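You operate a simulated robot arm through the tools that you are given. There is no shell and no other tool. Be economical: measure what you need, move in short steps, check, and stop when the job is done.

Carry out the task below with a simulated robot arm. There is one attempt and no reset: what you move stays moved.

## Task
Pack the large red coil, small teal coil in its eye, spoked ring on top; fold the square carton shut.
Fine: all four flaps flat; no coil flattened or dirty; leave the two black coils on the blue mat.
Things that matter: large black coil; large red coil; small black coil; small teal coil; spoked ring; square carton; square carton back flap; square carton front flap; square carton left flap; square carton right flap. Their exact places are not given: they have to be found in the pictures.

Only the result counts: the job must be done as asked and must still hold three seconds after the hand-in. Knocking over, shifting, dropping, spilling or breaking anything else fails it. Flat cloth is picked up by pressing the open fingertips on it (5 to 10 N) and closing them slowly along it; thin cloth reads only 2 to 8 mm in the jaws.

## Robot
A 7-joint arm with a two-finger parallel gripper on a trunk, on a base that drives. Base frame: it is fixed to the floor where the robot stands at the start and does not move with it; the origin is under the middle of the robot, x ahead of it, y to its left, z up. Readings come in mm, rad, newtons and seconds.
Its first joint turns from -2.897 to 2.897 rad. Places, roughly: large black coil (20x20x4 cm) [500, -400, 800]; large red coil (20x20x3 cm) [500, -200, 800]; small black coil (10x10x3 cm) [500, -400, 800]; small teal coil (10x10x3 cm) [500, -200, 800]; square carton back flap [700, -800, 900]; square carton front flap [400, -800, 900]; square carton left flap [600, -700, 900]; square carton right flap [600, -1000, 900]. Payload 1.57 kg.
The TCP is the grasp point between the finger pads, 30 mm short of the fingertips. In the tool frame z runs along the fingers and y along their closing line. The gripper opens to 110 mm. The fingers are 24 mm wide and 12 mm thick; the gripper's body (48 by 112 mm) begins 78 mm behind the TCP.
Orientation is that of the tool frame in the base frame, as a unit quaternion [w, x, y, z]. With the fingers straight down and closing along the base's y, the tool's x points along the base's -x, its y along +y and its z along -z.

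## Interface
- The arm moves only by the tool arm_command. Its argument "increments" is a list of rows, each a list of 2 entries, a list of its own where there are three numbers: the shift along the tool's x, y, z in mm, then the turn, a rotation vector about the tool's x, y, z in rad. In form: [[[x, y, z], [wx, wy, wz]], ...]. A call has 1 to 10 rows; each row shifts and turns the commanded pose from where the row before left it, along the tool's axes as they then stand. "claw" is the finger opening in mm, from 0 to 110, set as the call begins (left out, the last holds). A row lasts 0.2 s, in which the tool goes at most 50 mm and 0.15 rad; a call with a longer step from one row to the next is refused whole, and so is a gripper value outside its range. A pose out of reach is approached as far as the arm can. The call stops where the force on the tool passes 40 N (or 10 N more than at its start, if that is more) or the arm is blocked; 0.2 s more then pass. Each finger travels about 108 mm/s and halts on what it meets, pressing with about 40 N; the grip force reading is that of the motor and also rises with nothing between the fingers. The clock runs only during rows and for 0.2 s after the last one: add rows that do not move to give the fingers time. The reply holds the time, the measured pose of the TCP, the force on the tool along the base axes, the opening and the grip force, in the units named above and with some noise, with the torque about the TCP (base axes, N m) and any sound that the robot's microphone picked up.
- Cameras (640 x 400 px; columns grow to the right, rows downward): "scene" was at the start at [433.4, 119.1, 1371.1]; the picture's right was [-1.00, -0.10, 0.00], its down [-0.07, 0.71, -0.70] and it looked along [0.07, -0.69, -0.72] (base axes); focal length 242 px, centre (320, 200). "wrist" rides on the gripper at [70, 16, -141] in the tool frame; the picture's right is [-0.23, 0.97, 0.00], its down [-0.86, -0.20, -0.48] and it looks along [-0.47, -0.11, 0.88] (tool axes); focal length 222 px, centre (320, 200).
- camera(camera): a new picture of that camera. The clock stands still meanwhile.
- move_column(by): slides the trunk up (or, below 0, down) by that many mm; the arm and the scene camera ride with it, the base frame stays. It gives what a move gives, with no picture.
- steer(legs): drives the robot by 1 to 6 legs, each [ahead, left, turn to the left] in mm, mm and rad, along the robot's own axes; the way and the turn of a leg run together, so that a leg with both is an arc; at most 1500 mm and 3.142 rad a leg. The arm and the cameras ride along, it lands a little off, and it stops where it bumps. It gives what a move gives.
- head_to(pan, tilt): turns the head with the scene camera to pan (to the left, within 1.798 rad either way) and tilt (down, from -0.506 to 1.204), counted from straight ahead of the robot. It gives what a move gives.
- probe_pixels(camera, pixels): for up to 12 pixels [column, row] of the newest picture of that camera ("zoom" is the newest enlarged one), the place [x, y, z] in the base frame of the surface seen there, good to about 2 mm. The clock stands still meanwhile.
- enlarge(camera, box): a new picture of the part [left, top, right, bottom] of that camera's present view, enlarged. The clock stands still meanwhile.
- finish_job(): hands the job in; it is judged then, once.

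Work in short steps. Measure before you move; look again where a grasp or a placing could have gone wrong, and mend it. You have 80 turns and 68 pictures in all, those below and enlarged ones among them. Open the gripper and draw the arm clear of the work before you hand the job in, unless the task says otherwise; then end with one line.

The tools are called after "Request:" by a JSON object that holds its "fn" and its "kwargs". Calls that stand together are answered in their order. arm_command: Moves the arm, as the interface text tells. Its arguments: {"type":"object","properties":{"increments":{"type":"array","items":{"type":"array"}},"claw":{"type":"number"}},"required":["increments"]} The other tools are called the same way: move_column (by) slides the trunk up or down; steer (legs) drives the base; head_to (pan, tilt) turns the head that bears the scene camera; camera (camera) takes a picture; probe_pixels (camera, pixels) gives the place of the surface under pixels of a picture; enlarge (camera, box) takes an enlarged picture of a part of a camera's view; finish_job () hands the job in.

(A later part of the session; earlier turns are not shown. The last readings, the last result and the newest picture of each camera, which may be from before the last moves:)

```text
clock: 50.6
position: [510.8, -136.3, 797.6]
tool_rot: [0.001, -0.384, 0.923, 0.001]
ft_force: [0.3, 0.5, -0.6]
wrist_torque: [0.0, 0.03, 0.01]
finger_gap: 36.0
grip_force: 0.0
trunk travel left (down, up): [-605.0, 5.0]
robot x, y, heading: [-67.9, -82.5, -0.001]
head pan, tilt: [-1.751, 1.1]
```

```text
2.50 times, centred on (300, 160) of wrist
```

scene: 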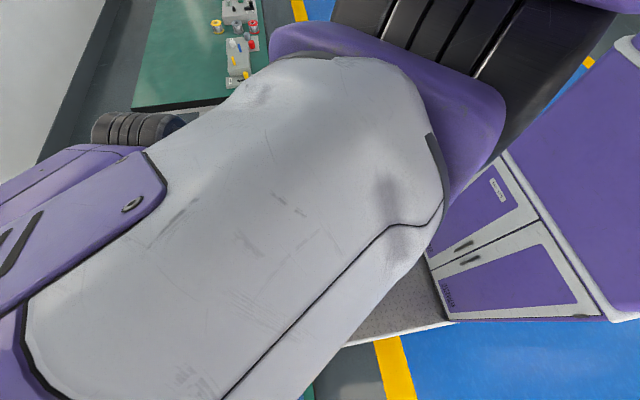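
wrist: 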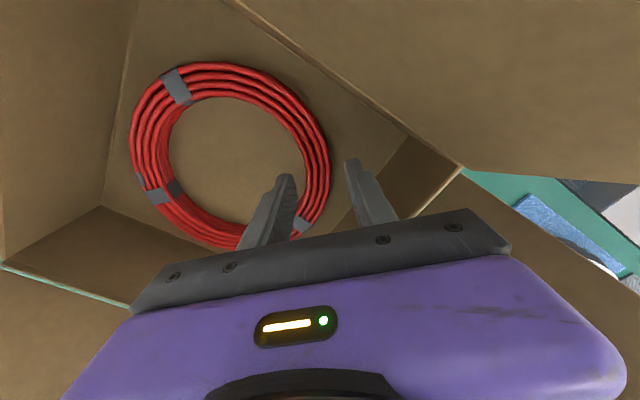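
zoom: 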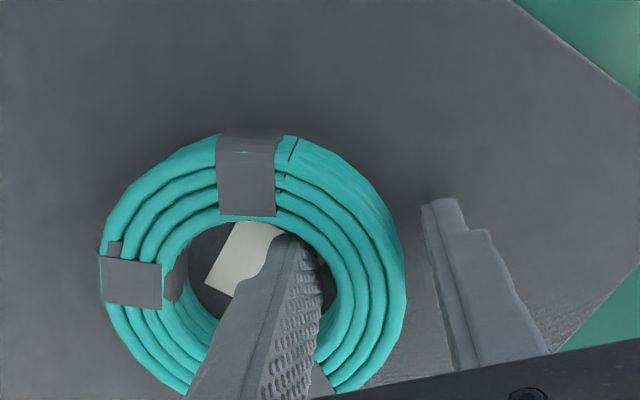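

The jaws are centred around the teal bundle. I'll close and lift a bit.

Request:
{"fn": "arm_command", "kwargs": {"increments": [[[0, 0, 0], [0, 0, 0]], [[0, 0, 0], [0, 0, 0]], [[0, 0, 0], [0, 0, 0]]], "claw": 16}}

Request:
{"fn": "arm_command", "kwargs": {"increments": [[[0, 0, -5], [0, 0, 0]], [[0, 0, -15], [0, 0, 0]], [[0, 0, -30], [0, 0, 0]], [[0, 0, 0], [0, 0, 0]]]}}

Request:
{"fn": "camera", "kwargs": {"camera": "wrist"}}

```text
clock: 51.4
position: [510.8, -137.0, 797.3]
tool_rot: [0.0, -0.384, 0.923, 0.0]
ft_force: [-0.7, -0.1, -0.3]
wrist_torque: [0.0, 0.03, 0.0]
finger_gap: 22.5
grip_force: 35.5
trunk travel left (down, up): [-605.0, 5.0]
robot x, y, heading: [-65.3, -80.4, 0.002]
head pan, tilt: [-1.751, 1.1]
```

```text
clock: 52.4
position: [510.7, -138.0, 848.0]
tool_rot: [0.001, -0.384, 0.923, 0.001]
ft_force: [0.7, 1.1, -0.9]
wrist_torque: [0.03, 0.0, -0.01]
finger_gap: 22.7
grip_force: 35.1
trunk travel left (down, up): [-605.0, 5.0]
robot x, y, heading: [-65.8, -80.7, 0.006]
head pan, tilt: [-1.751, 1.1]
```

```text
38 pictures are left
```

wrist: 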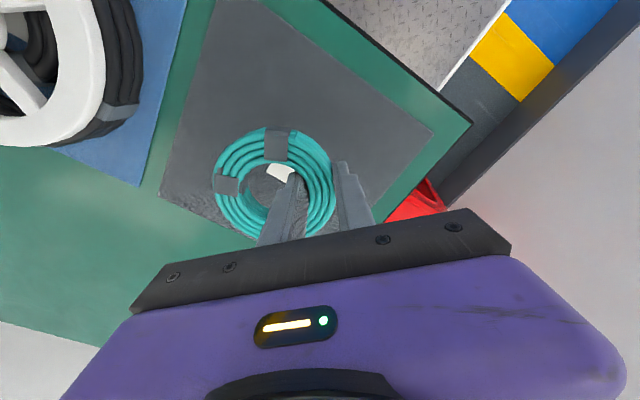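

The teal coil is held (the white card stays behind). I'll raise to about 1060 and drive over the carton.

Request:
{"fn": "arm_command", "kwargs": {"increments": [[[0, 0, -30], [0, 0, 0]], [[0, 0, -40], [0, 0, 0]], [[0, 0, -40], [0, 0, 0]], [[0, 0, -40], [0, 0, 0]], [[0, 0, -40], [0, 0, 0]], [[0, 0, -20], [0, 0, 0]], [[0, 0, 0], [0, 0, 0]]]}}

Request:
{"fn": "steer", "kwargs": {"legs": [[42, -632, 0]]}}

Request:
{"fn": "camera", "kwargs": {"camera": "wrist"}}

```text
clock: 54.0
position: [514.4, -140.0, 1058.3]
tool_rot: [0.001, -0.384, 0.923, 0.0]
ft_force: [-0.4, -0.1, -0.5]
wrist_torque: [0.04, 0.03, 0.0]
finger_gap: 22.6
grip_force: 36.0
trunk travel left (down, up): [-605.0, 5.0]
robot x, y, heading: [-65.2, -82.4, 0.002]
head pan, tilt: [-1.751, 1.1]
```

```text
clock: 57.7
position: [559.6, -795.2, 1058.7]
tool_rot: [0.0, -0.39, 0.921, 0.0]
ft_force: [-0.5, -0.5, -0.5]
wrist_torque: [0.02, 0.01, -0.01]
finger_gap: 22.7
grip_force: 35.5
trunk travel left (down, up): [-605.0, 5.0]
robot x, y, heading: [-17.9, -746.1, 0.014]
head pan, tilt: [-1.751, 1.1]
```

```text
37 pictures are left
```

wrist: 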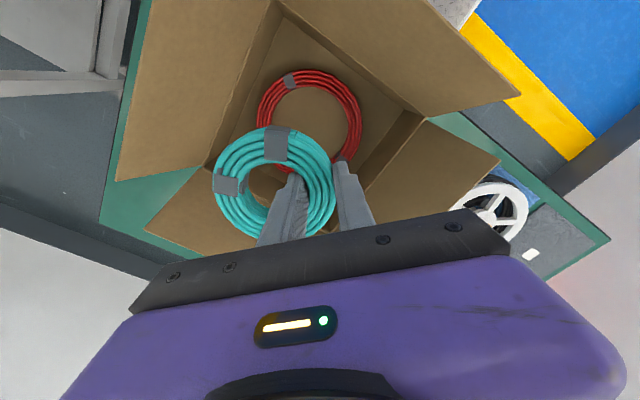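

I'll correct by (-6.5,+16) and lower to z≈870, then re-check alignment with red.

Request:
{"fn": "arm_command", "kwargs": {"increments": [[[-6.7, 15.9, 0], [0, 0, 0]], [[0, 0, 30], [0, 0, 0]], [[0, 0, 30], [0, 0, 0]], [[0, 0, 30], [0, 0, 0]], [[0, 0, 30], [0, 0, 0]], [[0, 0, 30], [0, 0, 0]], [[0, 0, 30], [0, 0, 0]], [[0, 0, 0], [0, 0, 0]]]}}

Request:
{"fn": "enlarge", "kwargs": {"camera": "wrist", "box": [140, 40, 440, 240]}}

Request:
{"fn": "probe_pixels", "kwargs": {"camera": "zoom", "pixels": [[300, 200], [180, 290], [150, 250], [300, 140], [360, 150], [200, 200]]}}

```text
clock: 59.5
position: [553.5, -779.9, 877.2]
tool_rot: [0.001, -0.389, 0.921, 0.001]
ft_force: [0.1, 0.2, -0.9]
wrist_torque: [-0.02, -0.01, 0.0]
finger_gap: 22.3
grip_force: 35.0
trunk travel left (down, up): [-605.0, 5.0]
robot x, y, heading: [-19.0, -743.3, 0.01]
head pan, tilt: [-1.751, 1.1]
```

```text
2.00 times, centred on (290, 140) of wrist
```

zoom: 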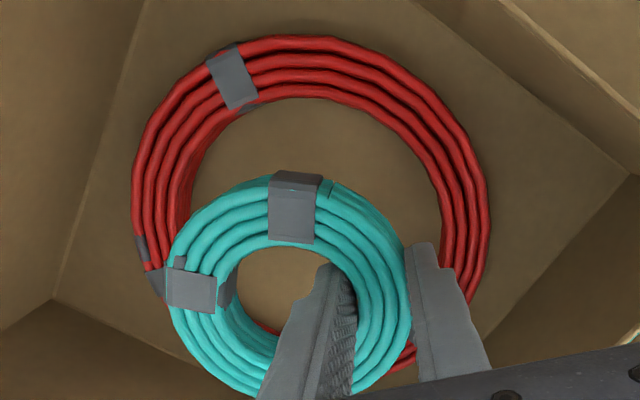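

```text
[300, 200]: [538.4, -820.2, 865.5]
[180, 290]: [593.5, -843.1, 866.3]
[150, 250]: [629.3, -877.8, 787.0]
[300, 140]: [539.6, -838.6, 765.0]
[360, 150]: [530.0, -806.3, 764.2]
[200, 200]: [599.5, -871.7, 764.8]
```

Teal's centre is about (576,-805) against red's (579.5,-803), which is within clearance. I'll lower to the floor.

Request:
{"fn": "arm_command", "kwargs": {"increments": [[[-2, -2, 20], [0, 0, 0]], [[0, 0, 20], [0, 0, 0]], [[0, 0, 20], [0, 0, 0]], [[0, 0, 12], [0, 0, 0]], [[0, 0, 4], [0, 0, 0]], [[0, 0, 0], [0, 0, 0]]]}}

Request:
{"fn": "enlarge", "kwargs": {"camera": "wrist", "box": [140, 40, 440, 240]}}

```text
clock: 60.9
position: [555.4, -778.9, 801.8]
tool_rot: [0.001, -0.39, 0.921, 0.0]
ft_force: [-0.7, -0.4, -0.8]
wrist_torque: [0.01, -0.01, 0.05]
finger_gap: 22.8
grip_force: 34.8
trunk travel left (down, up): [-605.0, 5.0]
robot x, y, heading: [-22.4, -744.1, 0.015]
head pan, tilt: [-1.751, 1.1]
```

```text
2.00 times, centred on (290, 140) of wrist
```

zoom: 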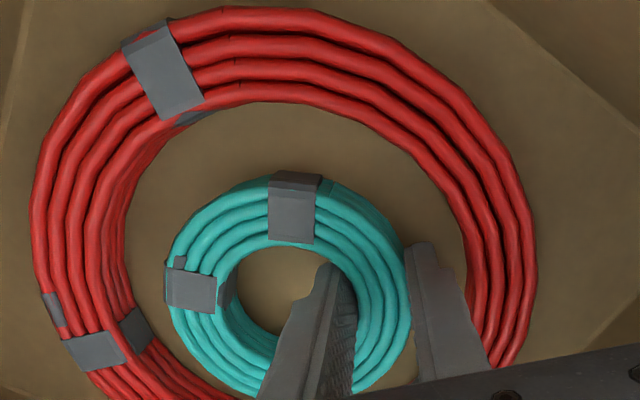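

I'll lower 3 mm more, open only to 31 (red is close to the outer finger), and rise.

Request:
{"fn": "arm_command", "kwargs": {"increments": [[[0, 0, 2], [0, 0, 0]], [[0, 0, 1], [0, 0, 0]], [[0, 0, 0], [0, 0, 0]]]}}

Request:
{"fn": "arm_command", "kwargs": {"increments": [[[0, 0, 0], [0, 0, 0]], [[0, 0, 0], [0, 0, 0]], [[0, 0, -8], [0, 0, 0]], [[0, 0, -20], [0, 0, 0]], [[0, 0, -25], [0, 0, 0]], [[0, 0, 0], [0, 0, 0]]], "claw": 31}}

Request:
{"fn": "camera", "kwargs": {"camera": "wrist"}}

```text
clock: 61.7
position: [555.6, -778.9, 799.3]
tool_rot: [0.001, -0.39, 0.921, 0.0]
ft_force: [-0.2, -0.7, -0.3]
wrist_torque: [-0.01, 0.0, -0.01]
finger_gap: 22.2
grip_force: 35.6
trunk travel left (down, up): [-605.0, 5.0]
robot x, y, heading: [-20.5, -743.0, 0.011]
head pan, tilt: [-1.751, 1.1]
```

```text
clock: 63.1
position: [555.7, -779.1, 853.3]
tool_rot: [0.001, -0.39, 0.921, 0.0]
ft_force: [-0.5, -0.3, 1.0]
wrist_torque: [0.06, 0.0, -0.05]
finger_gap: 31.0
grip_force: 0.0
trunk travel left (down, up): [-605.0, 5.0]
robot x, y, heading: [-20.2, -744.1, 0.014]
head pan, tilt: [-1.751, 1.1]
```

```text
34 pictures are left
```

wrist: 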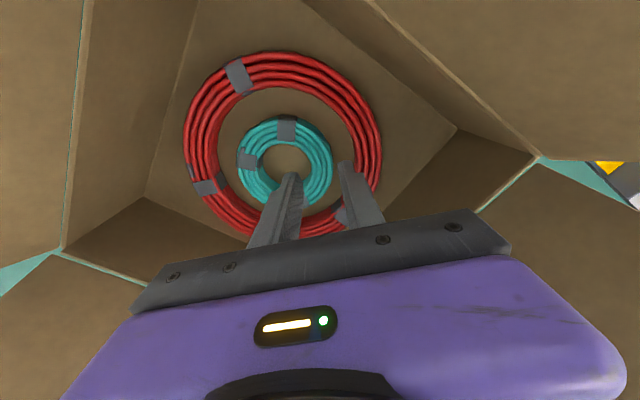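

Teal sits in red's eye. I'll probe both for reference, then raise and drive to the ring's knob, about (535,-394).

Request:
{"fn": "probe_pixels", "kwargs": {"camera": "wrist", "pixels": [[238, 77], [205, 187], [342, 215], [287, 131], [248, 160], [190, 130], [380, 150]]}}

Request:
{"fn": "arm_command", "kwargs": {"increments": [[[0, 0, -30], [0, 0, 0]], [[0, 0, -40], [0, 0, 0]], [[0, 0, -40], [0, 0, 0]], [[0, 0, -40], [0, 0, 0]], [[0, 0, -40], [0, 0, 0]], [[0, 0, -15], [0, 0, 0]], [[0, 0, 0], [0, 0, 0]]]}}

Request:
{"fn": "steer", "kwargs": {"legs": [[-22, 376, -0.013]]}}

Request:
{"fn": "camera", "kwargs": {"camera": "wrist"}}

```text
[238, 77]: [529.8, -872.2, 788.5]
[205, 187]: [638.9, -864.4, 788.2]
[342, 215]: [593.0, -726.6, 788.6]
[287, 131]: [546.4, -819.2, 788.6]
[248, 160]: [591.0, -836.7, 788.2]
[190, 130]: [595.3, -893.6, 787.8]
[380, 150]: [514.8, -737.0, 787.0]
```

```text
clock: 64.7
position: [549.1, -795.2, 1055.8]
tool_rot: [-0.005, -0.366, 0.93, -0.002]
ft_force: [-0.4, -0.2, -0.4]
wrist_torque: [0.01, 0.01, 0.01]
finger_gap: 30.8
grip_force: 0.1
trunk travel left (down, up): [-605.0, 5.0]
robot x, y, heading: [-21.0, -746.7, 0.013]
head pan, tilt: [-1.751, 1.1]
```

```text
clock: 67.1
position: [526.1, -422.1, 1057.3]
tool_rot: [-0.002, -0.361, 0.932, 0.0]
ft_force: [-0.5, -1.6, -0.8]
wrist_torque: [0.0, 0.01, 0.0]
finger_gap: 31.2
grip_force: 0.1
trunk travel left (down, up): [-605.0, 5.0]
robot x, y, heading: [-43.3, -368.4, 0.006]
head pan, tilt: [-1.751, 1.1]
```

```text
33 pictures are left
```

wrist: 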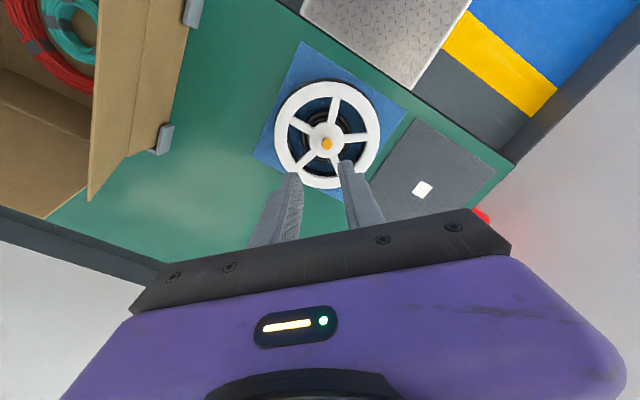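

I'll enlarge and probe the knob, hub, and rim.

Request:
{"fn": "enlarge", "kwargs": {"camera": "wrist", "box": [260, 70, 400, 200]}}

Request:
{"fn": "probe_pixels", "kwargs": {"camera": "wrist", "pixels": [[327, 143], [327, 148], [320, 130], [340, 133], [327, 86], [278, 140], [376, 135], [330, 184], [340, 90], [296, 132], [327, 139]]}}

```text
3.08 times, centred on (330, 135) of wrist
```

zoom: 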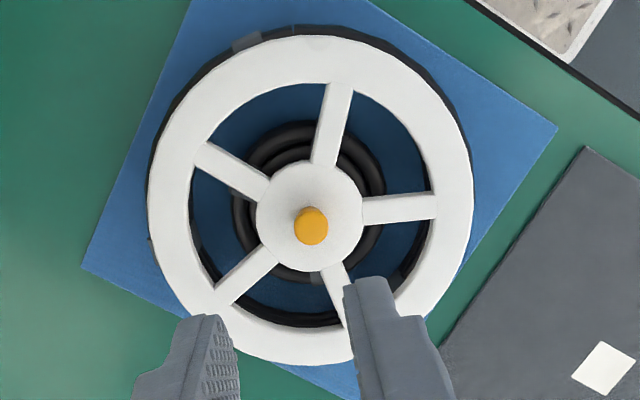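

```text
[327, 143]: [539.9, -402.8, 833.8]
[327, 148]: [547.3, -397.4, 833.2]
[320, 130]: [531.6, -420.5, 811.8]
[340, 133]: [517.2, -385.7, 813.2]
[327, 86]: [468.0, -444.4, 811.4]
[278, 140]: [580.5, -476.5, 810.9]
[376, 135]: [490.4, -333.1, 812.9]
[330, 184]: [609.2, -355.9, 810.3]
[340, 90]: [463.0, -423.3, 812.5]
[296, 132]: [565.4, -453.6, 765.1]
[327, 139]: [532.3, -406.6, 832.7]
```

The knob is at about (538,-402.5), top z 833, on the ring top at 811. I'll open to 40, move over it, and lower to z≈880.

Request:
{"fn": "arm_command", "kwargs": {"increments": [[[-22, 6.3, 0], [0, 0, 0]], [[0, 0, 35], [0, 0, 0]], [[0, 0, 35], [0, 0, 0]], [[0, 0, 35], [0, 0, 0]], [[0, 0, 35], [0, 0, 0]], [[0, 0, 35], [0, 0, 0]], [[0, 0, 0], [0, 0, 0]]], "claw": 40}}

Request:
{"fn": "camera", "kwargs": {"camera": "wrist"}}

Request:
{"fn": "probe_pixels", "kwargs": {"camera": "wrist", "pixels": [[320, 150], [320, 160], [315, 165], [325, 165], [320, 170], [320, 140]]}}

```text
clock: 68.7
position: [537.6, -403.9, 882.9]
tool_rot: [-0.002, -0.361, 0.932, 0.0]
ft_force: [-0.4, 0.1, 0.1]
wrist_torque: [0.04, -0.01, -0.01]
finger_gap: 39.8
grip_force: 0.1
trunk travel left (down, up): [-605.0, 5.0]
robot x, y, heading: [-46.2, -369.2, -0.002]
head pan, tilt: [-1.751, 1.1]
```

```text
31 pictures are left
```

wrist: 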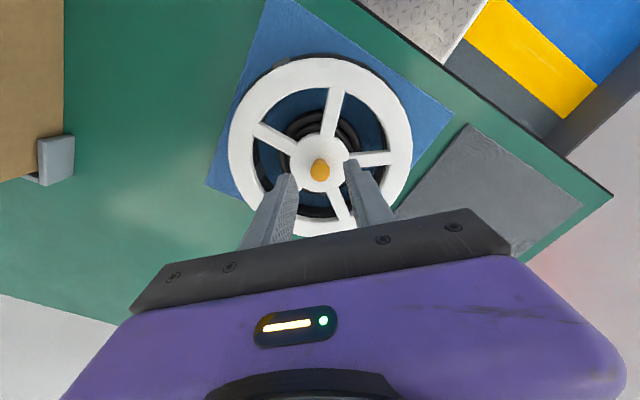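

```text
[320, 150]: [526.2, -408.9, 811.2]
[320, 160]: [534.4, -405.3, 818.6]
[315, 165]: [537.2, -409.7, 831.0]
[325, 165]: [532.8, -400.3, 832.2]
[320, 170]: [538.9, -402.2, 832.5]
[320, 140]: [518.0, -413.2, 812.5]
```

The knob is centred between the fingers. I'll lower to z≈846 and close.

Request:
{"fn": "arm_command", "kwargs": {"increments": [[[0, 0, 15], [0, 0, 0]], [[0, 0, 15], [0, 0, 0]], [[0, 0, 7], [0, 0, 0]], [[0, 0, 0], [0, 0, 0]]]}}

Request:
{"fn": "arm_command", "kwargs": {"increments": [[[0, 0, 0], [0, 0, 0]], [[0, 0, 0], [0, 0, 0]], [[0, 0, 0], [0, 0, 0]]], "claw": 5}}

Request:
{"fn": "arm_command", "kwargs": {"increments": [[[0, 0, -5], [0, 0, 0]], [[0, 0, -10], [0, 0, 0]], [[0, 0, -20], [0, 0, 0]], [[0, 0, 0], [0, 0, 0]]]}}

Request:
{"fn": "camera", "kwargs": {"camera": "wrist"}}

```text
clock: 69.7
position: [538.3, -405.0, 845.7]
tool_rot: [-0.002, -0.361, 0.933, -0.001]
ft_force: [0.0, -0.4, 0.1]
wrist_torque: [0.0, 0.01, 0.01]
finger_gap: 40.3
grip_force: 0.1
trunk travel left (down, up): [-605.0, 5.0]
robot x, y, heading: [-44.3, -365.5, 0.006]
head pan, tilt: [-1.751, 1.1]
```

```text
clock: 70.5
position: [537.6, -404.4, 845.2]
tool_rot: [-0.001, -0.361, 0.933, -0.001]
ft_force: [-1.0, -0.5, 0.2]
wrist_torque: [0.01, -0.01, 0.02]
finger_gap: 17.0
grip_force: 32.2
trunk travel left (down, up): [-605.0, 5.0]
robot x, y, heading: [-48.3, -367.5, 0.004]
head pan, tilt: [-1.751, 1.1]
```

```text
clock: 71.5
position: [539.4, -404.2, 879.6]
tool_rot: [-0.002, -0.361, 0.932, -0.001]
ft_force: [0.5, 0.4, -0.9]
wrist_torque: [-0.02, 0.03, -0.01]
finger_gap: 17.1
grip_force: 32.2
trunk travel left (down, up): [-605.0, 5.0]
robot x, y, heading: [-45.1, -368.3, -0.003]
head pan, tilt: [-1.751, 1.1]
```

```text
30 pictures are left
```

wrist: 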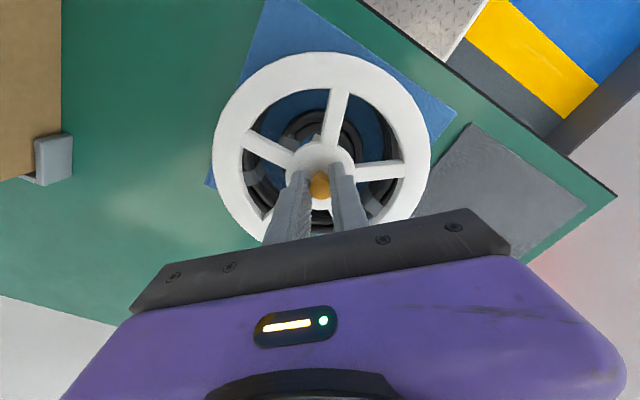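

The ring is held level. I'll raise to about 1045 and drive over the carton centre.

Request:
{"fn": "arm_command", "kwargs": {"increments": [[[0, 0, -35], [0, 0, 0]], [[0, 0, -40], [0, 0, 0]], [[0, 0, -40], [0, 0, 0]], [[0, 0, -40], [0, 0, 0]], [[0, 0, -10], [0, 0, 0]], [[0, 0, 0], [0, 0, 0]]]}}

Request:
{"fn": "steer", "kwargs": {"legs": [[41, -388, 0]]}}

Request:
{"fn": "camera", "kwargs": {"camera": "wrist"}}

```text
clock: 72.9
position: [533.1, -422.1, 1044.3]
tool_rot: [-0.009, -0.338, 0.941, -0.003]
ft_force: [-0.9, -0.4, 0.3]
wrist_torque: [0.01, 0.01, -0.01]
finger_gap: 17.0
grip_force: 31.7
trunk travel left (down, up): [-605.0, 5.0]
robot x, y, heading: [-44.0, -368.5, 0.001]
head pan, tilt: [-1.751, 1.1]
```

```text
clock: 75.3
position: [573.6, -805.4, 1044.1]
tool_rot: [-0.005, -0.332, 0.943, -0.002]
ft_force: [-0.3, 0.3, 0.0]
wrist_torque: [0.0, -0.02, -0.01]
finger_gap: 17.0
grip_force: 32.1
trunk travel left (down, up): [-605.0, 5.0]
robot x, y, heading: [-10.8, -747.1, -0.014]
head pan, tilt: [-1.751, 1.1]
```

```text
29 pictures are left
```

wrist: 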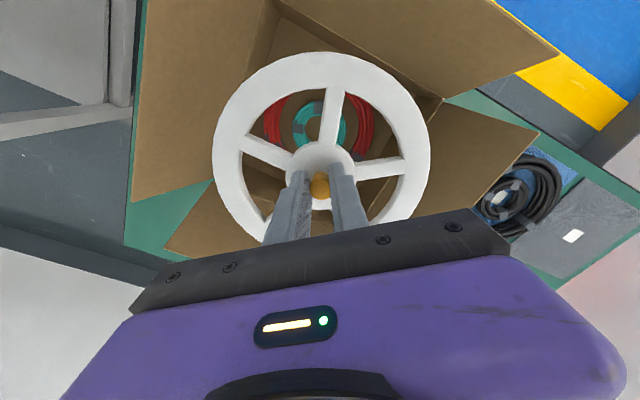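

I'll correct (+6,+2) and lower to z≈875.

Request:
{"fn": "arm_command", "kwargs": {"increments": [[[-5.9, -2.2, 0], [0, 0, 0]], [[0, 0, 30], [0, 0, 0]], [[0, 0, 30], [0, 0, 0]], [[0, 0, 30], [0, 0, 0]], [[0, 0, 30], [0, 0, 0]], [[0, 0, 30], [0, 0, 0]], [[0, 0, 18], [0, 0, 0]], [[0, 0, 0], [0, 0, 0]]]}}

Request:
{"fn": "enlarge", "kwargs": {"camera": "wrist", "box": [160, 20, 480, 240]}}

```text
clock: 77.1
position: [578.3, -803.3, 876.0]
tool_rot: [-0.006, -0.332, 0.943, -0.002]
ft_force: [-0.5, -0.7, -0.7]
wrist_torque: [-0.01, -0.01, 0.01]
finger_gap: 16.9
grip_force: 32.0
trunk travel left (down, up): [-605.0, 5.0]
robot x, y, heading: [-7.8, -748.3, -0.01]
head pan, tilt: [-1.751, 1.1]
```

```text
1.82 times, centred on (320, 130) of wrist
```

zoom: 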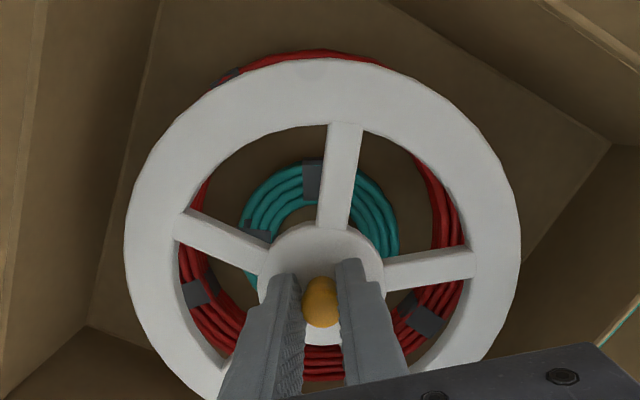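

Alignment is good (a parallax shift is expected). I'll lower in small steps until contact.

Request:
{"fn": "arm_command", "kwargs": {"increments": [[[0, 0, 15], [0, 0, 0]], [[0, 0, 12], [0, 0, 0]], [[0, 0, 8], [0, 0, 0]], [[0, 0, 0], [0, 0, 0]]]}}

Request:
{"fn": "enlarge", "kwargs": {"camera": "wrist", "box": [160, 20, 480, 240]}}

Request:
{"fn": "probe_pixels", "kwargs": {"camera": "zoom", "pixels": [[320, 80], [345, 180], [180, 150], [490, 200], [330, 55], [440, 200], [320, 180]]}}

```text
clock: 78.1
position: [579.2, -804.5, 841.5]
tool_rot: [-0.005, -0.332, 0.943, -0.001]
ft_force: [0.0, -0.1, -0.4]
wrist_torque: [0.0, 0.0, -0.01]
finger_gap: 16.9
grip_force: 32.2
trunk travel left (down, up): [-605.0, 5.0]
robot x, y, heading: [-7.6, -748.7, -0.013]
head pan, tilt: [-1.751, 1.1]
```

```text
1.82 times, centred on (320, 130) of wrist
```

zoom: 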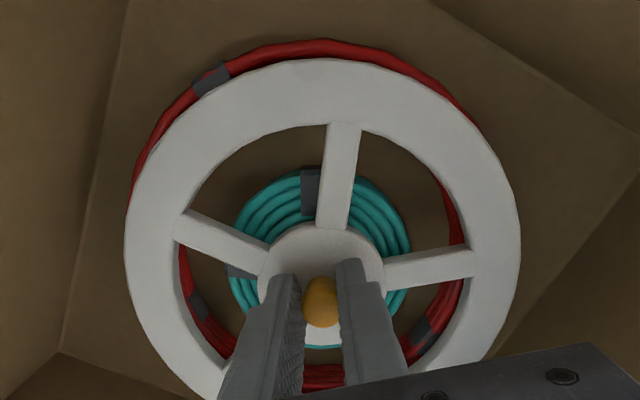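

```text
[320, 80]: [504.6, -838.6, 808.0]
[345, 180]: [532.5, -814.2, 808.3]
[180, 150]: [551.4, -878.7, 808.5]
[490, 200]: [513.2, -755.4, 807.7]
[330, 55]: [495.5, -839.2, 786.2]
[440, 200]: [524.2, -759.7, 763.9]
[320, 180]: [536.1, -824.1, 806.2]
```

The ring top is at 808 and red's top is at about 789. I'll go down in small steps and watch the force.

Request:
{"fn": "arm_command", "kwargs": {"increments": [[[0, 0, 2], [0, 0, 0]], [[0, 0, 2], [0, 0, 0]], [[0, 0, 1], [0, 0, 0]], [[0, 0, 0], [0, 0, 0]]]}}

Request:
{"fn": "arm_command", "kwargs": {"increments": [[[0, 0, 1.5], [0, 0, 0]], [[0, 0, 1], [0, 0, 0]], [[0, 0, 0], [0, 0, 0]]]}}

```text
clock: 79.1
position: [577.6, -804.6, 836.6]
tool_rot: [-0.005, -0.332, 0.943, -0.001]
ft_force: [-0.2, 0.1, -0.2]
wrist_torque: [0.01, 0.04, -0.01]
finger_gap: 16.7
grip_force: 32.1
trunk travel left (down, up): [-605.0, 5.0]
robot x, y, heading: [-7.9, -747.8, -0.015]
head pan, tilt: [-1.751, 1.1]
```

```text
clock: 79.9
position: [577.7, -804.5, 835.3]
tool_rot: [-0.005, -0.333, 0.943, -0.002]
ft_force: [-2.2, -1.5, 9.1]
wrist_torque: [0.43, -0.58, 0.04]
finger_gap: 16.8
grip_force: 32.5
trunk travel left (down, up): [-605.0, 5.0]
robot x, y, heading: [-5.3, -744.6, -0.013]
head pan, tilt: [-1.751, 1.1]
```

Contact (9 N) means it is seated. I'll open to 40 and rise a little to look.

Request:
{"fn": "arm_command", "kwargs": {"increments": [[[0, 0, -0.5], [0, 0, 0]], [[0, 0, 0], [0, 0, 0]], [[0, 0, -15], [0, 0, 0]], [[0, 0, -30], [0, 0, 0]], [[0, 0, -40], [0, 0, 0]], [[0, 0, -40], [0, 0, 0]], [[0, 0, 0], [0, 0, 0]]], "claw": 40}}

Request:
{"fn": "camera", "kwargs": {"camera": "wrist"}}

Request:
{"fn": "probe_pixels", "kwargs": {"camera": "wrist", "pixels": [[320, 150], [300, 120], [380, 100], [260, 150], [400, 170], [320, 60]]}}

```text
clock: 81.5
position: [578.3, -805.1, 962.3]
tool_rot: [-0.005, -0.332, 0.943, -0.002]
ft_force: [0.8, 0.5, 0.4]
wrist_torque: [0.02, 0.03, 0.03]
finger_gap: 40.2
grip_force: 0.1
trunk travel left (down, up): [-605.0, 5.0]
robot x, y, heading: [-6.2, -747.9, -0.01]
head pan, tilt: [-1.751, 1.1]
```

```text
26 pictures are left
```

wrist: 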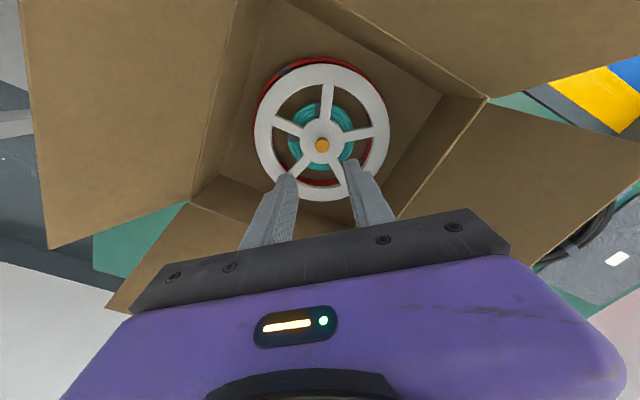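

```text
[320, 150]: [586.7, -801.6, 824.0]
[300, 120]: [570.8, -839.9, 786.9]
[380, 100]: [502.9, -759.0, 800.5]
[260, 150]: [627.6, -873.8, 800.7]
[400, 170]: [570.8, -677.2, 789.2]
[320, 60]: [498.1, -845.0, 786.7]
```

The ring sits level (800.5 on opposite sides). I'll raise clear of the flaps, close the fingers, and drive to outside the left flap (y≈-580).

Request:
{"fn": "arm_command", "kwargs": {"increments": [[[0, 0, -35], [0, 0, 0]], [[0, 0, -35], [0, 0, 0]], [[0, 0, 0], [0, 0, 0]]], "claw": 10}}

Request:
{"fn": "steer", "kwargs": {"legs": [[0, 230, 0.012]]}}

Request:
{"fn": "camera", "kwargs": {"camera": "wrist"}}

```text
clock: 82.3
position: [579.4, -803.4, 1032.2]
tool_rot: [-0.005, -0.333, 0.943, -0.002]
ft_force: [0.8, 0.5, 0.2]
wrist_torque: [0.01, 0.02, 0.0]
finger_gap: 10.0
grip_force: 0.1
trunk travel left (down, up): [-605.0, 5.0]
robot x, y, heading: [-5.5, -746.4, -0.008]
head pan, tilt: [-1.751, 1.1]
```

```text
clock: 84.0
position: [580.7, -561.9, 1032.2]
tool_rot: [-0.005, -0.343, 0.939, -0.001]
ft_force: [0.4, -0.1, -0.4]
wrist_torque: [0.01, -0.01, 0.0]
finger_gap: 9.8
grip_force: 0.1
trunk travel left (down, up): [-605.0, 5.0]
robot x, y, heading: [-6.2, -517.6, 0.008]
head pan, tilt: [-1.751, 1.1]
```

```text
25 pictures are left
```

wrist: 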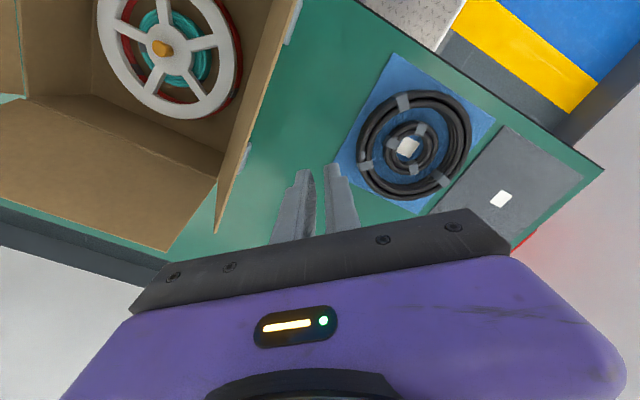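

I'll lower beside the left flap to TCP z 945 and push it inward (-y) 150 mm.

Request:
{"fn": "arm_command", "kwargs": {"increments": [[[0, 0, 44], [0, 0, 0]], [[0, 0, 43], [0, 0, 0]], [[19.3, -23, 0], [0, 0, 0]], [[19.3, -23, 0], [0, 0, 0]], [[19.3, -23, 0], [0, 0, 0]], [[19.3, -23, 0], [0, 0, 0]], [[19.3, -23, 0], [0, 0, 0]], [[0, 0, 0], [0, 0, 0]]]}}

Request:
{"fn": "camera", "kwargs": {"camera": "wrist"}}

```text
clock: 85.8
position: [579.7, -713.3, 944.5]
tool_rot: [-0.005, -0.343, 0.939, -0.001]
ft_force: [-0.3, -0.1, 0.4]
wrist_torque: [-0.02, 0.02, -0.01]
finger_gap: 9.9
grip_force: 0.0
trunk travel left (down, up): [-605.0, 5.0]
robot x, y, heading: [-4.1, -518.0, 0.01]
head pan, tilt: [-1.751, 1.1]
```

```text
24 pictures are left
```

wrist: 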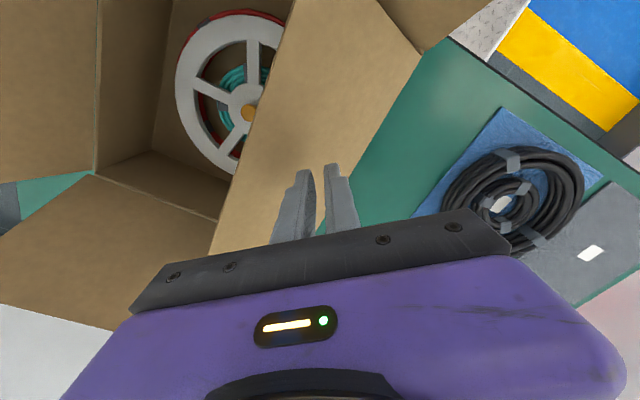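

The left flap is folding in with almost no force. I'll continue along the arc: inward and downward.

Request:
{"fn": "arm_command", "kwargs": {"increments": [[[16.1, -19.1, 15], [0, 0, 0]], [[16.1, -19.1, 17], [0, 0, 0]], [[0, 0, 12], [0, 0, 0]], [[0, 0, 8], [0, 0, 0]], [[0, 0, 5], [0, 0, 0]], [[0, 0, 0], [0, 0, 0]]]}}

Request:
{"fn": "camera", "kwargs": {"camera": "wrist"}}

```text
clock: 87.2
position: [581.3, -763.9, 888.8]
tool_rot: [-0.004, -0.342, 0.94, -0.002]
ft_force: [0.5, -0.1, 1.8]
wrist_torque: [-0.02, -0.04, -0.03]
finger_gap: 10.1
grip_force: 0.0
trunk travel left (down, up): [-605.0, 5.0]
robot x, y, heading: [-7.3, -520.2, 0.006]
head pan, tilt: [-1.751, 1.1]
```

```text
23 pictures are left
```

wrist: 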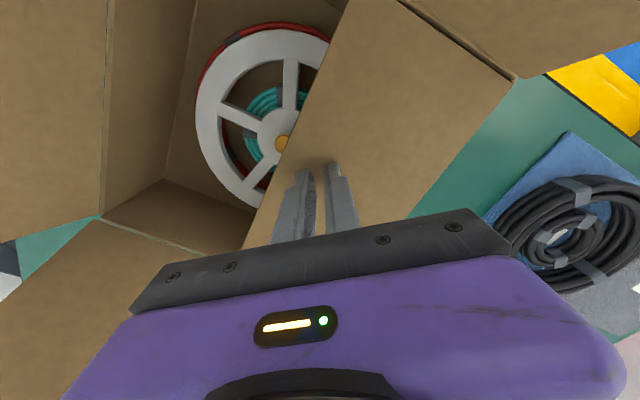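

I'll probe the flap's height along it: near the hinge, middle, and free edge.

Request:
{"fn": "probe_pixels", "kwargs": {"camera": "wrist", "pixels": [[340, 20], [270, 185], [300, 130], [420, 120], [480, 90], [350, 60], [500, 72], [395, 5]]}}

```text
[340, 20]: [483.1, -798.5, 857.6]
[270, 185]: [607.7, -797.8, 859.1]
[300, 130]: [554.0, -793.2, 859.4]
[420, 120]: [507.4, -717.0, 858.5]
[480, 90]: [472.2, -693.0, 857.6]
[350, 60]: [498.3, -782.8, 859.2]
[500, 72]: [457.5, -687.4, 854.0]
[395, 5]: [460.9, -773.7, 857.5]
```

The left flap is flat at about 858. I'll lift, look whether it stays, then drive to outside the right flap.

Request:
{"fn": "arm_command", "kwargs": {"increments": [[[0, 0, -28], [0, 0, 0]], [[0, 0, -40], [0, 0, 0]], [[0, 0, -40], [0, 0, 0]], [[0, 0, -37], [0, 0, 0]], [[0, 0, 0], [0, 0, 0]]]}}

Request:
{"fn": "steer", "kwargs": {"legs": [[0, -256, -0.008]]}}

Request:
{"fn": "camera", "kwargs": {"camera": "wrist"}}

```text
clock: 88.4
position: [581.5, -764.6, 1035.8]
tool_rot: [-0.005, -0.344, 0.939, -0.002]
ft_force: [-0.3, 0.3, 0.0]
wrist_torque: [-0.01, 0.01, 0.0]
finger_gap: 9.9
grip_force: 0.1
trunk travel left (down, up): [-605.0, 5.0]
robot x, y, heading: [-8.1, -516.7, 0.01]
head pan, tilt: [-1.751, 1.1]
```

```text
clock: 90.3
position: [582.6, -1022.4, 1034.0]
tool_rot: [-0.005, -0.341, 0.94, -0.002]
ft_force: [-0.6, 0.1, -0.1]
wrist_torque: [-0.05, 0.02, 0.04]
finger_gap: 9.8
grip_force: 0.0
trunk travel left (down, up): [-605.0, 5.0]
robot x, y, heading: [-3.4, -772.6, 0.008]
head pan, tilt: [-1.751, 1.1]
```

```text
22 pictures are left
```

wrist: 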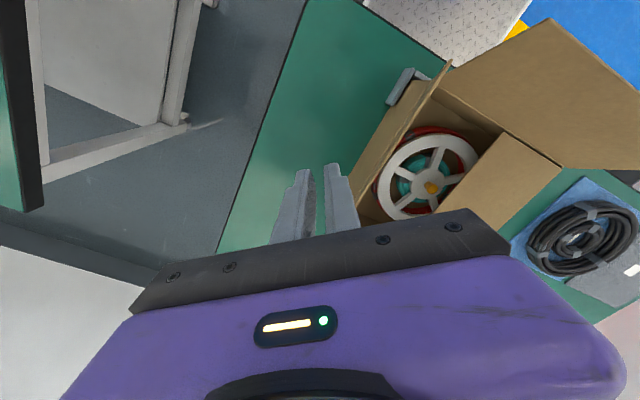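

The left flap stays flat. I'll lower beside the right flap and push it inward (+y).

Request:
{"fn": "arm_command", "kwargs": {"increments": [[[0, 0, 45], [0, 0, 0]], [[0, 0, 44], [0, 0, 0]], [[-17.3, 20.7, 0], [0, 0, 0]], [[-17.3, 20.7, 0], [0, 0, 0]], [[-17.3, 20.7, 0], [0, 0, 0]], [[-17.3, 20.7, 0], [0, 0, 0]], [[-17.3, 20.7, 0], [0, 0, 0]], [[0, 0, 0], [0, 0, 0]]]}}

Request:
{"fn": "camera", "kwargs": {"camera": "wrist"}}

```text
clock: 92.1
position: [580.0, -888.6, 941.5]
tool_rot: [-0.005, -0.342, 0.94, -0.002]
ft_force: [-0.2, -0.2, 0.1]
wrist_torque: [0.02, 0.03, -0.01]
finger_gap: 9.8
grip_force: 0.0
trunk travel left (down, up): [-605.0, 5.0]
robot x, y, heading: [-3.8, -774.7, 0.01]
head pan, tilt: [-1.751, 1.1]
```

```text
21 pictures are left
```

wrist: 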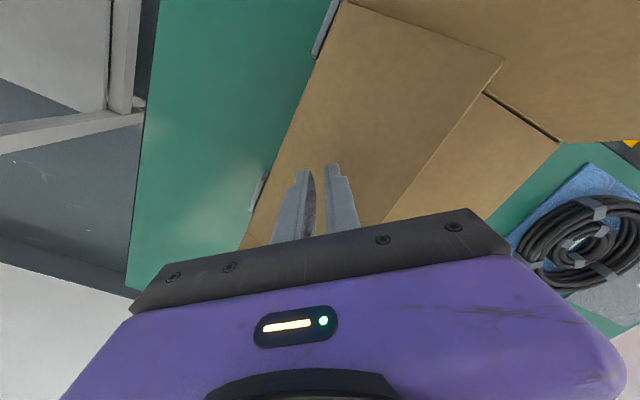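

The right flap is folding. I'll continue the arc inward and down to z≈889.

Request:
{"fn": "arm_command", "kwargs": {"increments": [[[-14.4, 17.3, 14], [0, 0, 0]], [[-14.4, 17.3, 15], [0, 0, 0]], [[0, 0, 12], [0, 0, 0]], [[0, 0, 7], [0, 0, 0]], [[0, 0, 4], [0, 0, 0]], [[0, 0, 0], [0, 0, 0]]]}}

Request:
{"fn": "camera", "kwargs": {"camera": "wrist"}}

Request:
{"fn": "probe_pixels", "kwargs": {"camera": "wrist", "pixels": [[300, 100], [400, 100], [340, 30], [380, 160], [500, 150], [440, 150], [320, 140]]}}

```text
clock: 93.5
position: [582.2, -845.0, 891.6]
tool_rot: [-0.005, -0.341, 0.94, -0.001]
ft_force: [-0.6, 0.1, 0.0]
wrist_torque: [0.02, -0.02, -0.01]
finger_gap: 9.8
grip_force: 0.1
trunk travel left (down, up): [-605.0, 5.0]
robot x, y, heading: [-0.0, -775.4, 0.005]
head pan, tilt: [-1.751, 1.1]
```

```text
20 pictures are left
```

wrist: 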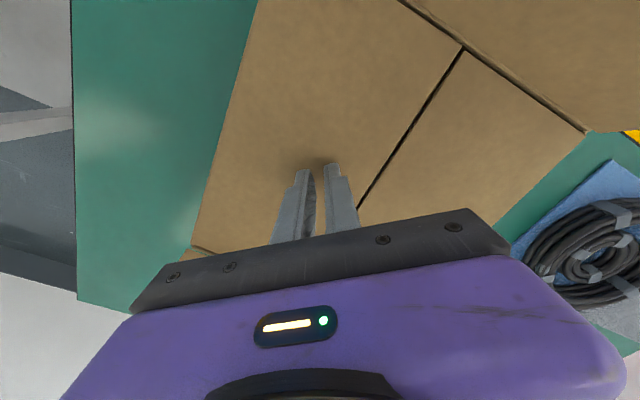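

```text
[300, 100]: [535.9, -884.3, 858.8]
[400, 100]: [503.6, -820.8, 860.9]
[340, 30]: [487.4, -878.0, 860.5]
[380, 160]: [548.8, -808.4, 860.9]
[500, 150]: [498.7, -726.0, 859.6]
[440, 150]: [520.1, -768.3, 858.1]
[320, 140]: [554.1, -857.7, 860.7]
```

The right flap is flat at about 860. I'll lift and drive backwards to outside the front flap (x≈355), centred at y≈-800.

Request:
{"fn": "arm_command", "kwargs": {"increments": [[[0, 0, -28], [0, 0, 0]], [[0, 0, -40], [0, 0, 0]], [[0, 0, -40], [0, 0, 0]], [[0, 0, -34], [0, 0, 0]], [[0, 0, 0], [0, 0, 0]]]}}

Request:
{"fn": "steer", "kwargs": {"legs": [[-235, 45, -0.008]]}}

Request:
{"fn": "camera", "kwargs": {"camera": "wrist"}}

```text
clock: 94.7
position: [581.1, -846.6, 1034.9]
tool_rot: [-0.004, -0.341, 0.94, -0.002]
ft_force: [-0.4, 0.5, 0.4]
wrist_torque: [0.03, -0.02, -0.03]
finger_gap: 10.2
grip_force: 0.0
trunk travel left (down, up): [-605.0, 5.0]
robot x, y, heading: [-3.4, -779.7, 0.004]
head pan, tilt: [-1.751, 1.1]
```

```text
clock: 96.5
position: [345.1, -806.9, 1034.6]
tool_rot: [-0.005, -0.338, 0.941, -0.002]
ft_force: [-0.1, 1.0, -0.8]
wrist_torque: [0.0, 0.03, 0.02]
finger_gap: 10.0
grip_force: 0.0
trunk travel left (down, up): [-605.0, 5.0]
robot x, y, heading: [-238.3, -730.8, -0.002]
head pan, tilt: [-1.751, 1.1]
```

```text
19 pictures are left
```

wrist: 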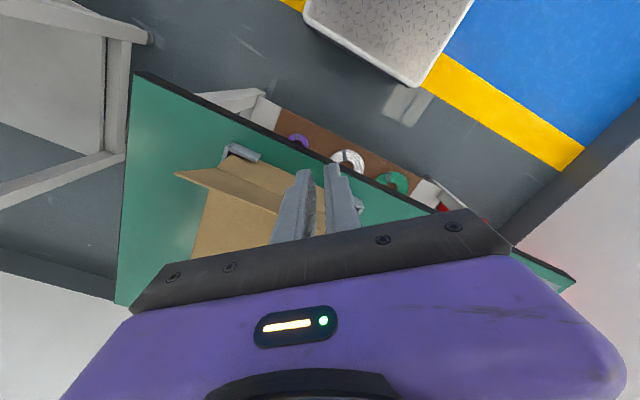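

The front flap (edge at about (180,175)–(290,212)) lies ahead of the fingers. I'll lower to z 945 and push +x 150 mm.

Request:
{"fn": "arm_command", "kwargs": {"increments": [[[-3.8, 4.6, 45], [0, 0, 0]], [[0, 0, 45], [0, 0, 0]], [[-23.2, -19.1, 0], [0, 0, 0]], [[-23.2, -19.1, 0], [0, 0, 0]], [[-23.2, -19.1, 0], [0, 0, 0]], [[-23.2, -19.1, 0], [0, 0, 0]], [[-23.2, -19.1, 0], [0, 0, 0]], [[0, 0, 0], [0, 0, 0]]]}}

Request:
{"fn": "camera", "kwargs": {"camera": "wrist"}}

```text
clock: 98.3
position: [492.3, -801.4, 940.6]
tool_rot: [-0.005, -0.337, 0.941, -0.002]
ft_force: [-0.4, -0.6, -0.2]
wrist_torque: [0.0, -0.02, -0.02]
finger_gap: 9.9
grip_force: 0.0
trunk travel left (down, up): [-605.0, 5.0]
robot x, y, heading: [-241.3, -733.7, -0.0]
head pan, tilt: [-1.751, 1.1]
```

```text
18 pictures are left
```

wrist: 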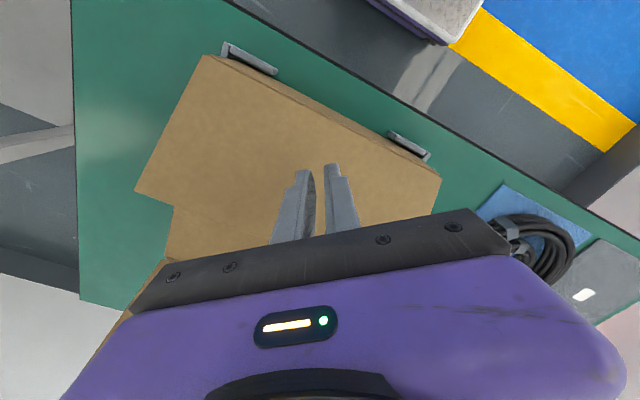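

The front flap is folding. I'll continue +x and down; the second layer should end near 863, so I'll go down to TCP≈893.

Request:
{"fn": "arm_command", "kwargs": {"increments": [[[-19.3, -15.9, 14], [0, 0, 0]], [[-19.3, -15.9, 14], [0, 0, 0]], [[0, 0, 10], [0, 0, 0]], [[0, 0, 6], [0, 0, 0]], [[0, 0, 3], [0, 0, 0]], [[0, 0, 0], [0, 0, 0]]]}}

Request:
{"fn": "camera", "kwargs": {"camera": "wrist"}}

Request:
{"fn": "probe_pixels", "kwargs": {"camera": "wrist", "pixels": [[300, 130], [250, 60], [400, 170], [200, 150], [230, 190], [240, 30], [160, 160], [340, 120]]}}

```text
clock: 99.7
position: [543.7, -802.6, 896.4]
tool_rot: [-0.004, -0.337, 0.941, -0.001]
ft_force: [-1.1, -0.2, -0.2]
wrist_torque: [0.02, 0.0, 0.0]
finger_gap: 10.2
grip_force: 0.1
trunk travel left (down, up): [-605.0, 5.0]
robot x, y, heading: [-240.5, -731.2, -0.003]
head pan, tilt: [-1.751, 1.1]
```

```text
17 pictures are left
```

wrist: 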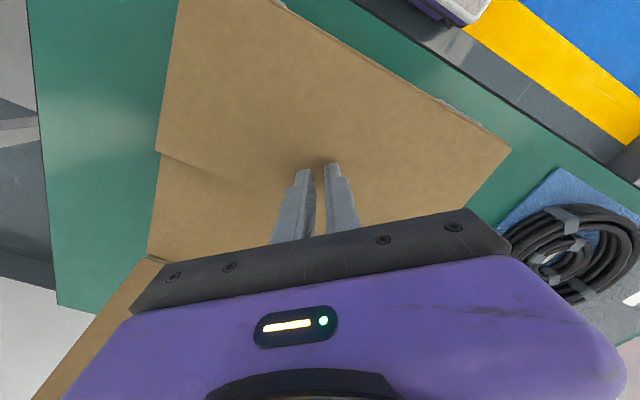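

```text
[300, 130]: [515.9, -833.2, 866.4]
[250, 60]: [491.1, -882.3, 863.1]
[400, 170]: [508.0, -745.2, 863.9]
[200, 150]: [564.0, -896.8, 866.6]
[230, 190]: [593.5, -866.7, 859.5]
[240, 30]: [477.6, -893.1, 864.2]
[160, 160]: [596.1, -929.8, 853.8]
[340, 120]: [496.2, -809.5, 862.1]
```

The front flap is nearly flat (866 at its free side). I'll press 4 mm more, then release and rise.

Request:
{"fn": "arm_command", "kwargs": {"increments": [[[0, 0, 2], [0, 0, 0]], [[0, 0, 2], [0, 0, 0]], [[0, 0, 1], [0, 0, 0]], [[0, 0, 0], [0, 0, 0]]]}}

Request:
{"fn": "arm_command", "kwargs": {"increments": [[[0, 0, -25], [0, 0, 0]], [[0, 0, -40], [0, 0, 0]], [[0, 0, -40], [0, 0, 0]], [[0, 0, -36], [0, 0, 0]], [[0, 0, 0], [0, 0, 0]]]}}

```text
clock: 100.7
position: [542.6, -803.9, 892.8]
tool_rot: [-0.004, -0.337, 0.942, -0.001]
ft_force: [-2.9, 1.2, 10.9]
wrist_torque: [0.11, 0.02, -0.03]
finger_gap: 10.4
grip_force: 0.1
trunk travel left (down, up): [-605.0, 5.0]
robot x, y, heading: [-238.6, -728.8, -0.006]
head pan, tilt: [-1.751, 1.1]
```

```text
clock: 101.9
position: [544.3, -803.5, 1030.2]
tool_rot: [-0.005, -0.337, 0.941, -0.002]
ft_force: [-0.7, 0.8, -0.7]
wrist_torque: [0.0, -0.02, 0.01]
finger_gap: 9.8
grip_force: 0.0
trunk travel left (down, up): [-605.0, 5.0]
robot x, y, heading: [-239.8, -733.0, -0.001]
head pan, tilt: [-1.751, 1.1]
```

The front flap pressed at 11 N, so it is flat. Before driving forward to reach beyond the back flap, I'll check how far the wall is.

Request:
{"fn": "head_to", "kwargs": {"pan": -0.4, "tilt": 0.5}}

Request:
{"fn": "camera", "kwargs": {"camera": "scene"}}

Request:
{"fn": "probe_pixels", "kwargs": {"camera": "scene", "pixels": [[320, 100], [500, 100], [200, 60], [100, 300], [320, 300], [420, 300], [500, 300], [560, 330]]}}

```text
clock: 103.4
position: [544.6, -803.3, 1029.8]
tool_rot: [-0.005, -0.337, 0.941, -0.002]
ft_force: [0.6, -0.2, 0.1]
wrist_torque: [-0.03, -0.02, 0.0]
finger_gap: 9.8
grip_force: 0.1
trunk travel left (down, up): [-605.0, 5.0]
robot x, y, heading: [-239.0, -732.1, -0.003]
head pan, tilt: [-0.4, 0.499]
```

```text
16 pictures are left
```

scene: 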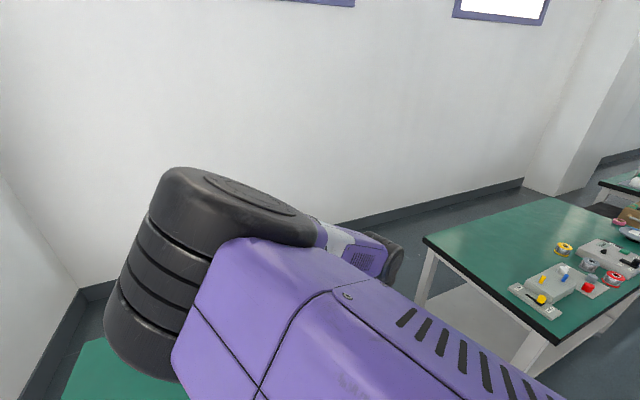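

```text
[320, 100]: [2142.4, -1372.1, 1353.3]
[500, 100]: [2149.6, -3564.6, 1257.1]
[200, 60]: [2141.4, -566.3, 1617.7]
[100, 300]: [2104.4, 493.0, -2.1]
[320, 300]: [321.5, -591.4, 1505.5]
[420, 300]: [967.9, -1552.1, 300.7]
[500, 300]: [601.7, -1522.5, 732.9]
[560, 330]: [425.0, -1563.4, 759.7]
```

The wall is at x≈2140, plenty of room. I'll drive ahead 240 and look from the wrist.

Request:
{"fn": "steer", "kwargs": {"legs": [[242, 0, 0]]}}

Request:
{"fn": "arm_command", "kwargs": {"increments": [[[-19, -16, 0], [0, 0, 0]], [[0, 0, 0], [0, 0, 0]]]}}

Request:
{"fn": "camera", "kwargs": {"camera": "wrist"}}

```text
clock: 105.2
position: [790.2, -805.3, 1029.4]
tool_rot: [-0.005, -0.336, 0.942, -0.002]
ft_force: [-1.2, 0.1, 0.2]
wrist_torque: [-0.02, 0.01, 0.01]
finger_gap: 9.8
grip_force: 0.1
trunk travel left (down, up): [-605.0, 5.0]
robot x, y, heading: [9.1, -732.7, -0.007]
head pan, tilt: [-0.4, 0.499]
```

```text
clock: 105.8
position: [817.0, -806.4, 1032.2]
tool_rot: [-0.006, -0.336, 0.942, -0.002]
ft_force: [-0.4, 0.4, 0.3]
wrist_torque: [0.03, 0.0, -0.01]
finger_gap: 10.0
grip_force: 0.1
trunk travel left (down, up): [-605.0, 5.0]
robot x, y, heading: [7.1, -735.8, -0.005]
head pan, tilt: [-0.4, 0.499]
```

```text
15 pictures are left
```

wrist: 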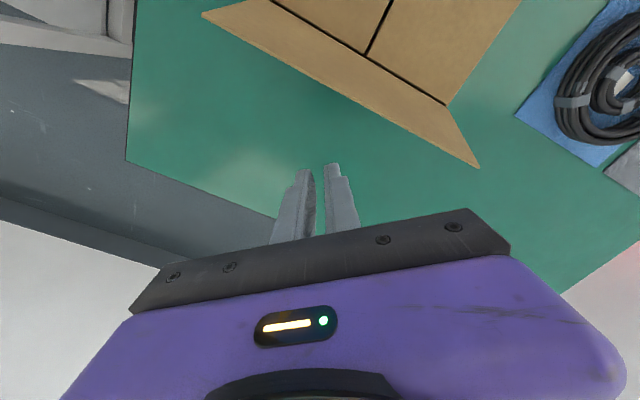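

I'm outside the back flap. I'll lower to 945 and push -x 150 mm.

Request:
{"fn": "arm_command", "kwargs": {"increments": [[[0, 0, 44], [0, 0, 0]], [[0, 0, 43], [0, 0, 0]], [[23.2, 19, 0], [0, 0, 0]], [[23.2, 19, 0], [0, 0, 0]], [[23.2, 19, 0], [0, 0, 0]], [[23.2, 19, 0], [0, 0, 0]], [[23.2, 19, 0], [0, 0, 0]], [[0, 0, 0], [0, 0, 0]]]}}

Request:
{"fn": "camera", "kwargs": {"camera": "wrist"}}

```text
clock: 107.6
position: [664.9, -804.7, 943.3]
tool_rot: [-0.004, -0.336, 0.942, -0.001]
ft_force: [0.8, -0.5, 1.1]
wrist_torque: [0.03, 0.02, 0.0]
finger_gap: 9.9
grip_force: 0.0
trunk travel left (down, up): [-605.0, 5.0]
robot x, y, heading: [8.8, -735.0, -0.008]
head pan, tilt: [-0.4, 0.499]
```

```text
14 pictures are left
```

wrist: 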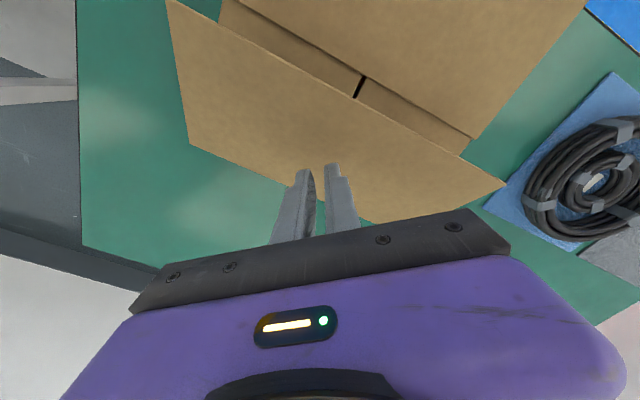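

The back flap is folding. I'll continue -x 45 mm and down to TCP≈894.

Request:
{"fn": "arm_command", "kwargs": {"increments": [[[18, 14.7, 14], [0, 0, 0]], [[18, 14.7, 14], [0, 0, 0]], [[0, 0, 10], [0, 0, 0]], [[0, 0, 6], [0, 0, 0]], [[0, 0, 4], [0, 0, 0]], [[0, 0, 2], [0, 0, 0]], [[0, 0, 0], [0, 0, 0]]]}}

Request:
{"fn": "camera", "kwargs": {"camera": "wrist"}}

Request:
{"fn": "probe_pixels", "kwargs": {"camera": "wrist", "pixels": [[300, 130], [230, 60], [200, 20], [400, 150], [450, 160], [350, 100], [400, 60], [270, 180]]}}

```text
clock: 109.2
position: [620.2, -805.4, 893.5]
tool_rot: [-0.006, -0.335, 0.942, -0.002]
ft_force: [0.5, -0.5, -0.9]
wrist_torque: [-0.02, 0.02, 0.0]
finger_gap: 10.1
grip_force: 0.0
trunk travel left (down, up): [-605.0, 5.0]
robot x, y, heading: [7.7, -732.1, -0.005]
head pan, tilt: [-0.4, 0.499]
```

```text
13 pictures are left
```

wrist: 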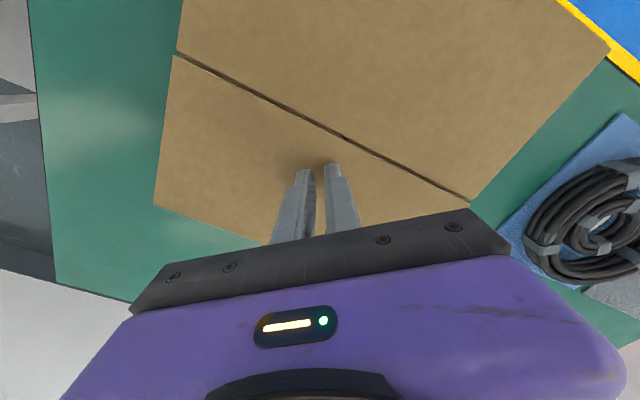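

```text
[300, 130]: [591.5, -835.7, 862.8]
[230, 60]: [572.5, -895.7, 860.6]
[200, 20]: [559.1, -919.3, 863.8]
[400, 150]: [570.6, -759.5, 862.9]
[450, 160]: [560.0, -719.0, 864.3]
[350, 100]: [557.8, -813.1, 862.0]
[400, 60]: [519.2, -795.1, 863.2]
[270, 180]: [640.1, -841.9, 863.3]
```

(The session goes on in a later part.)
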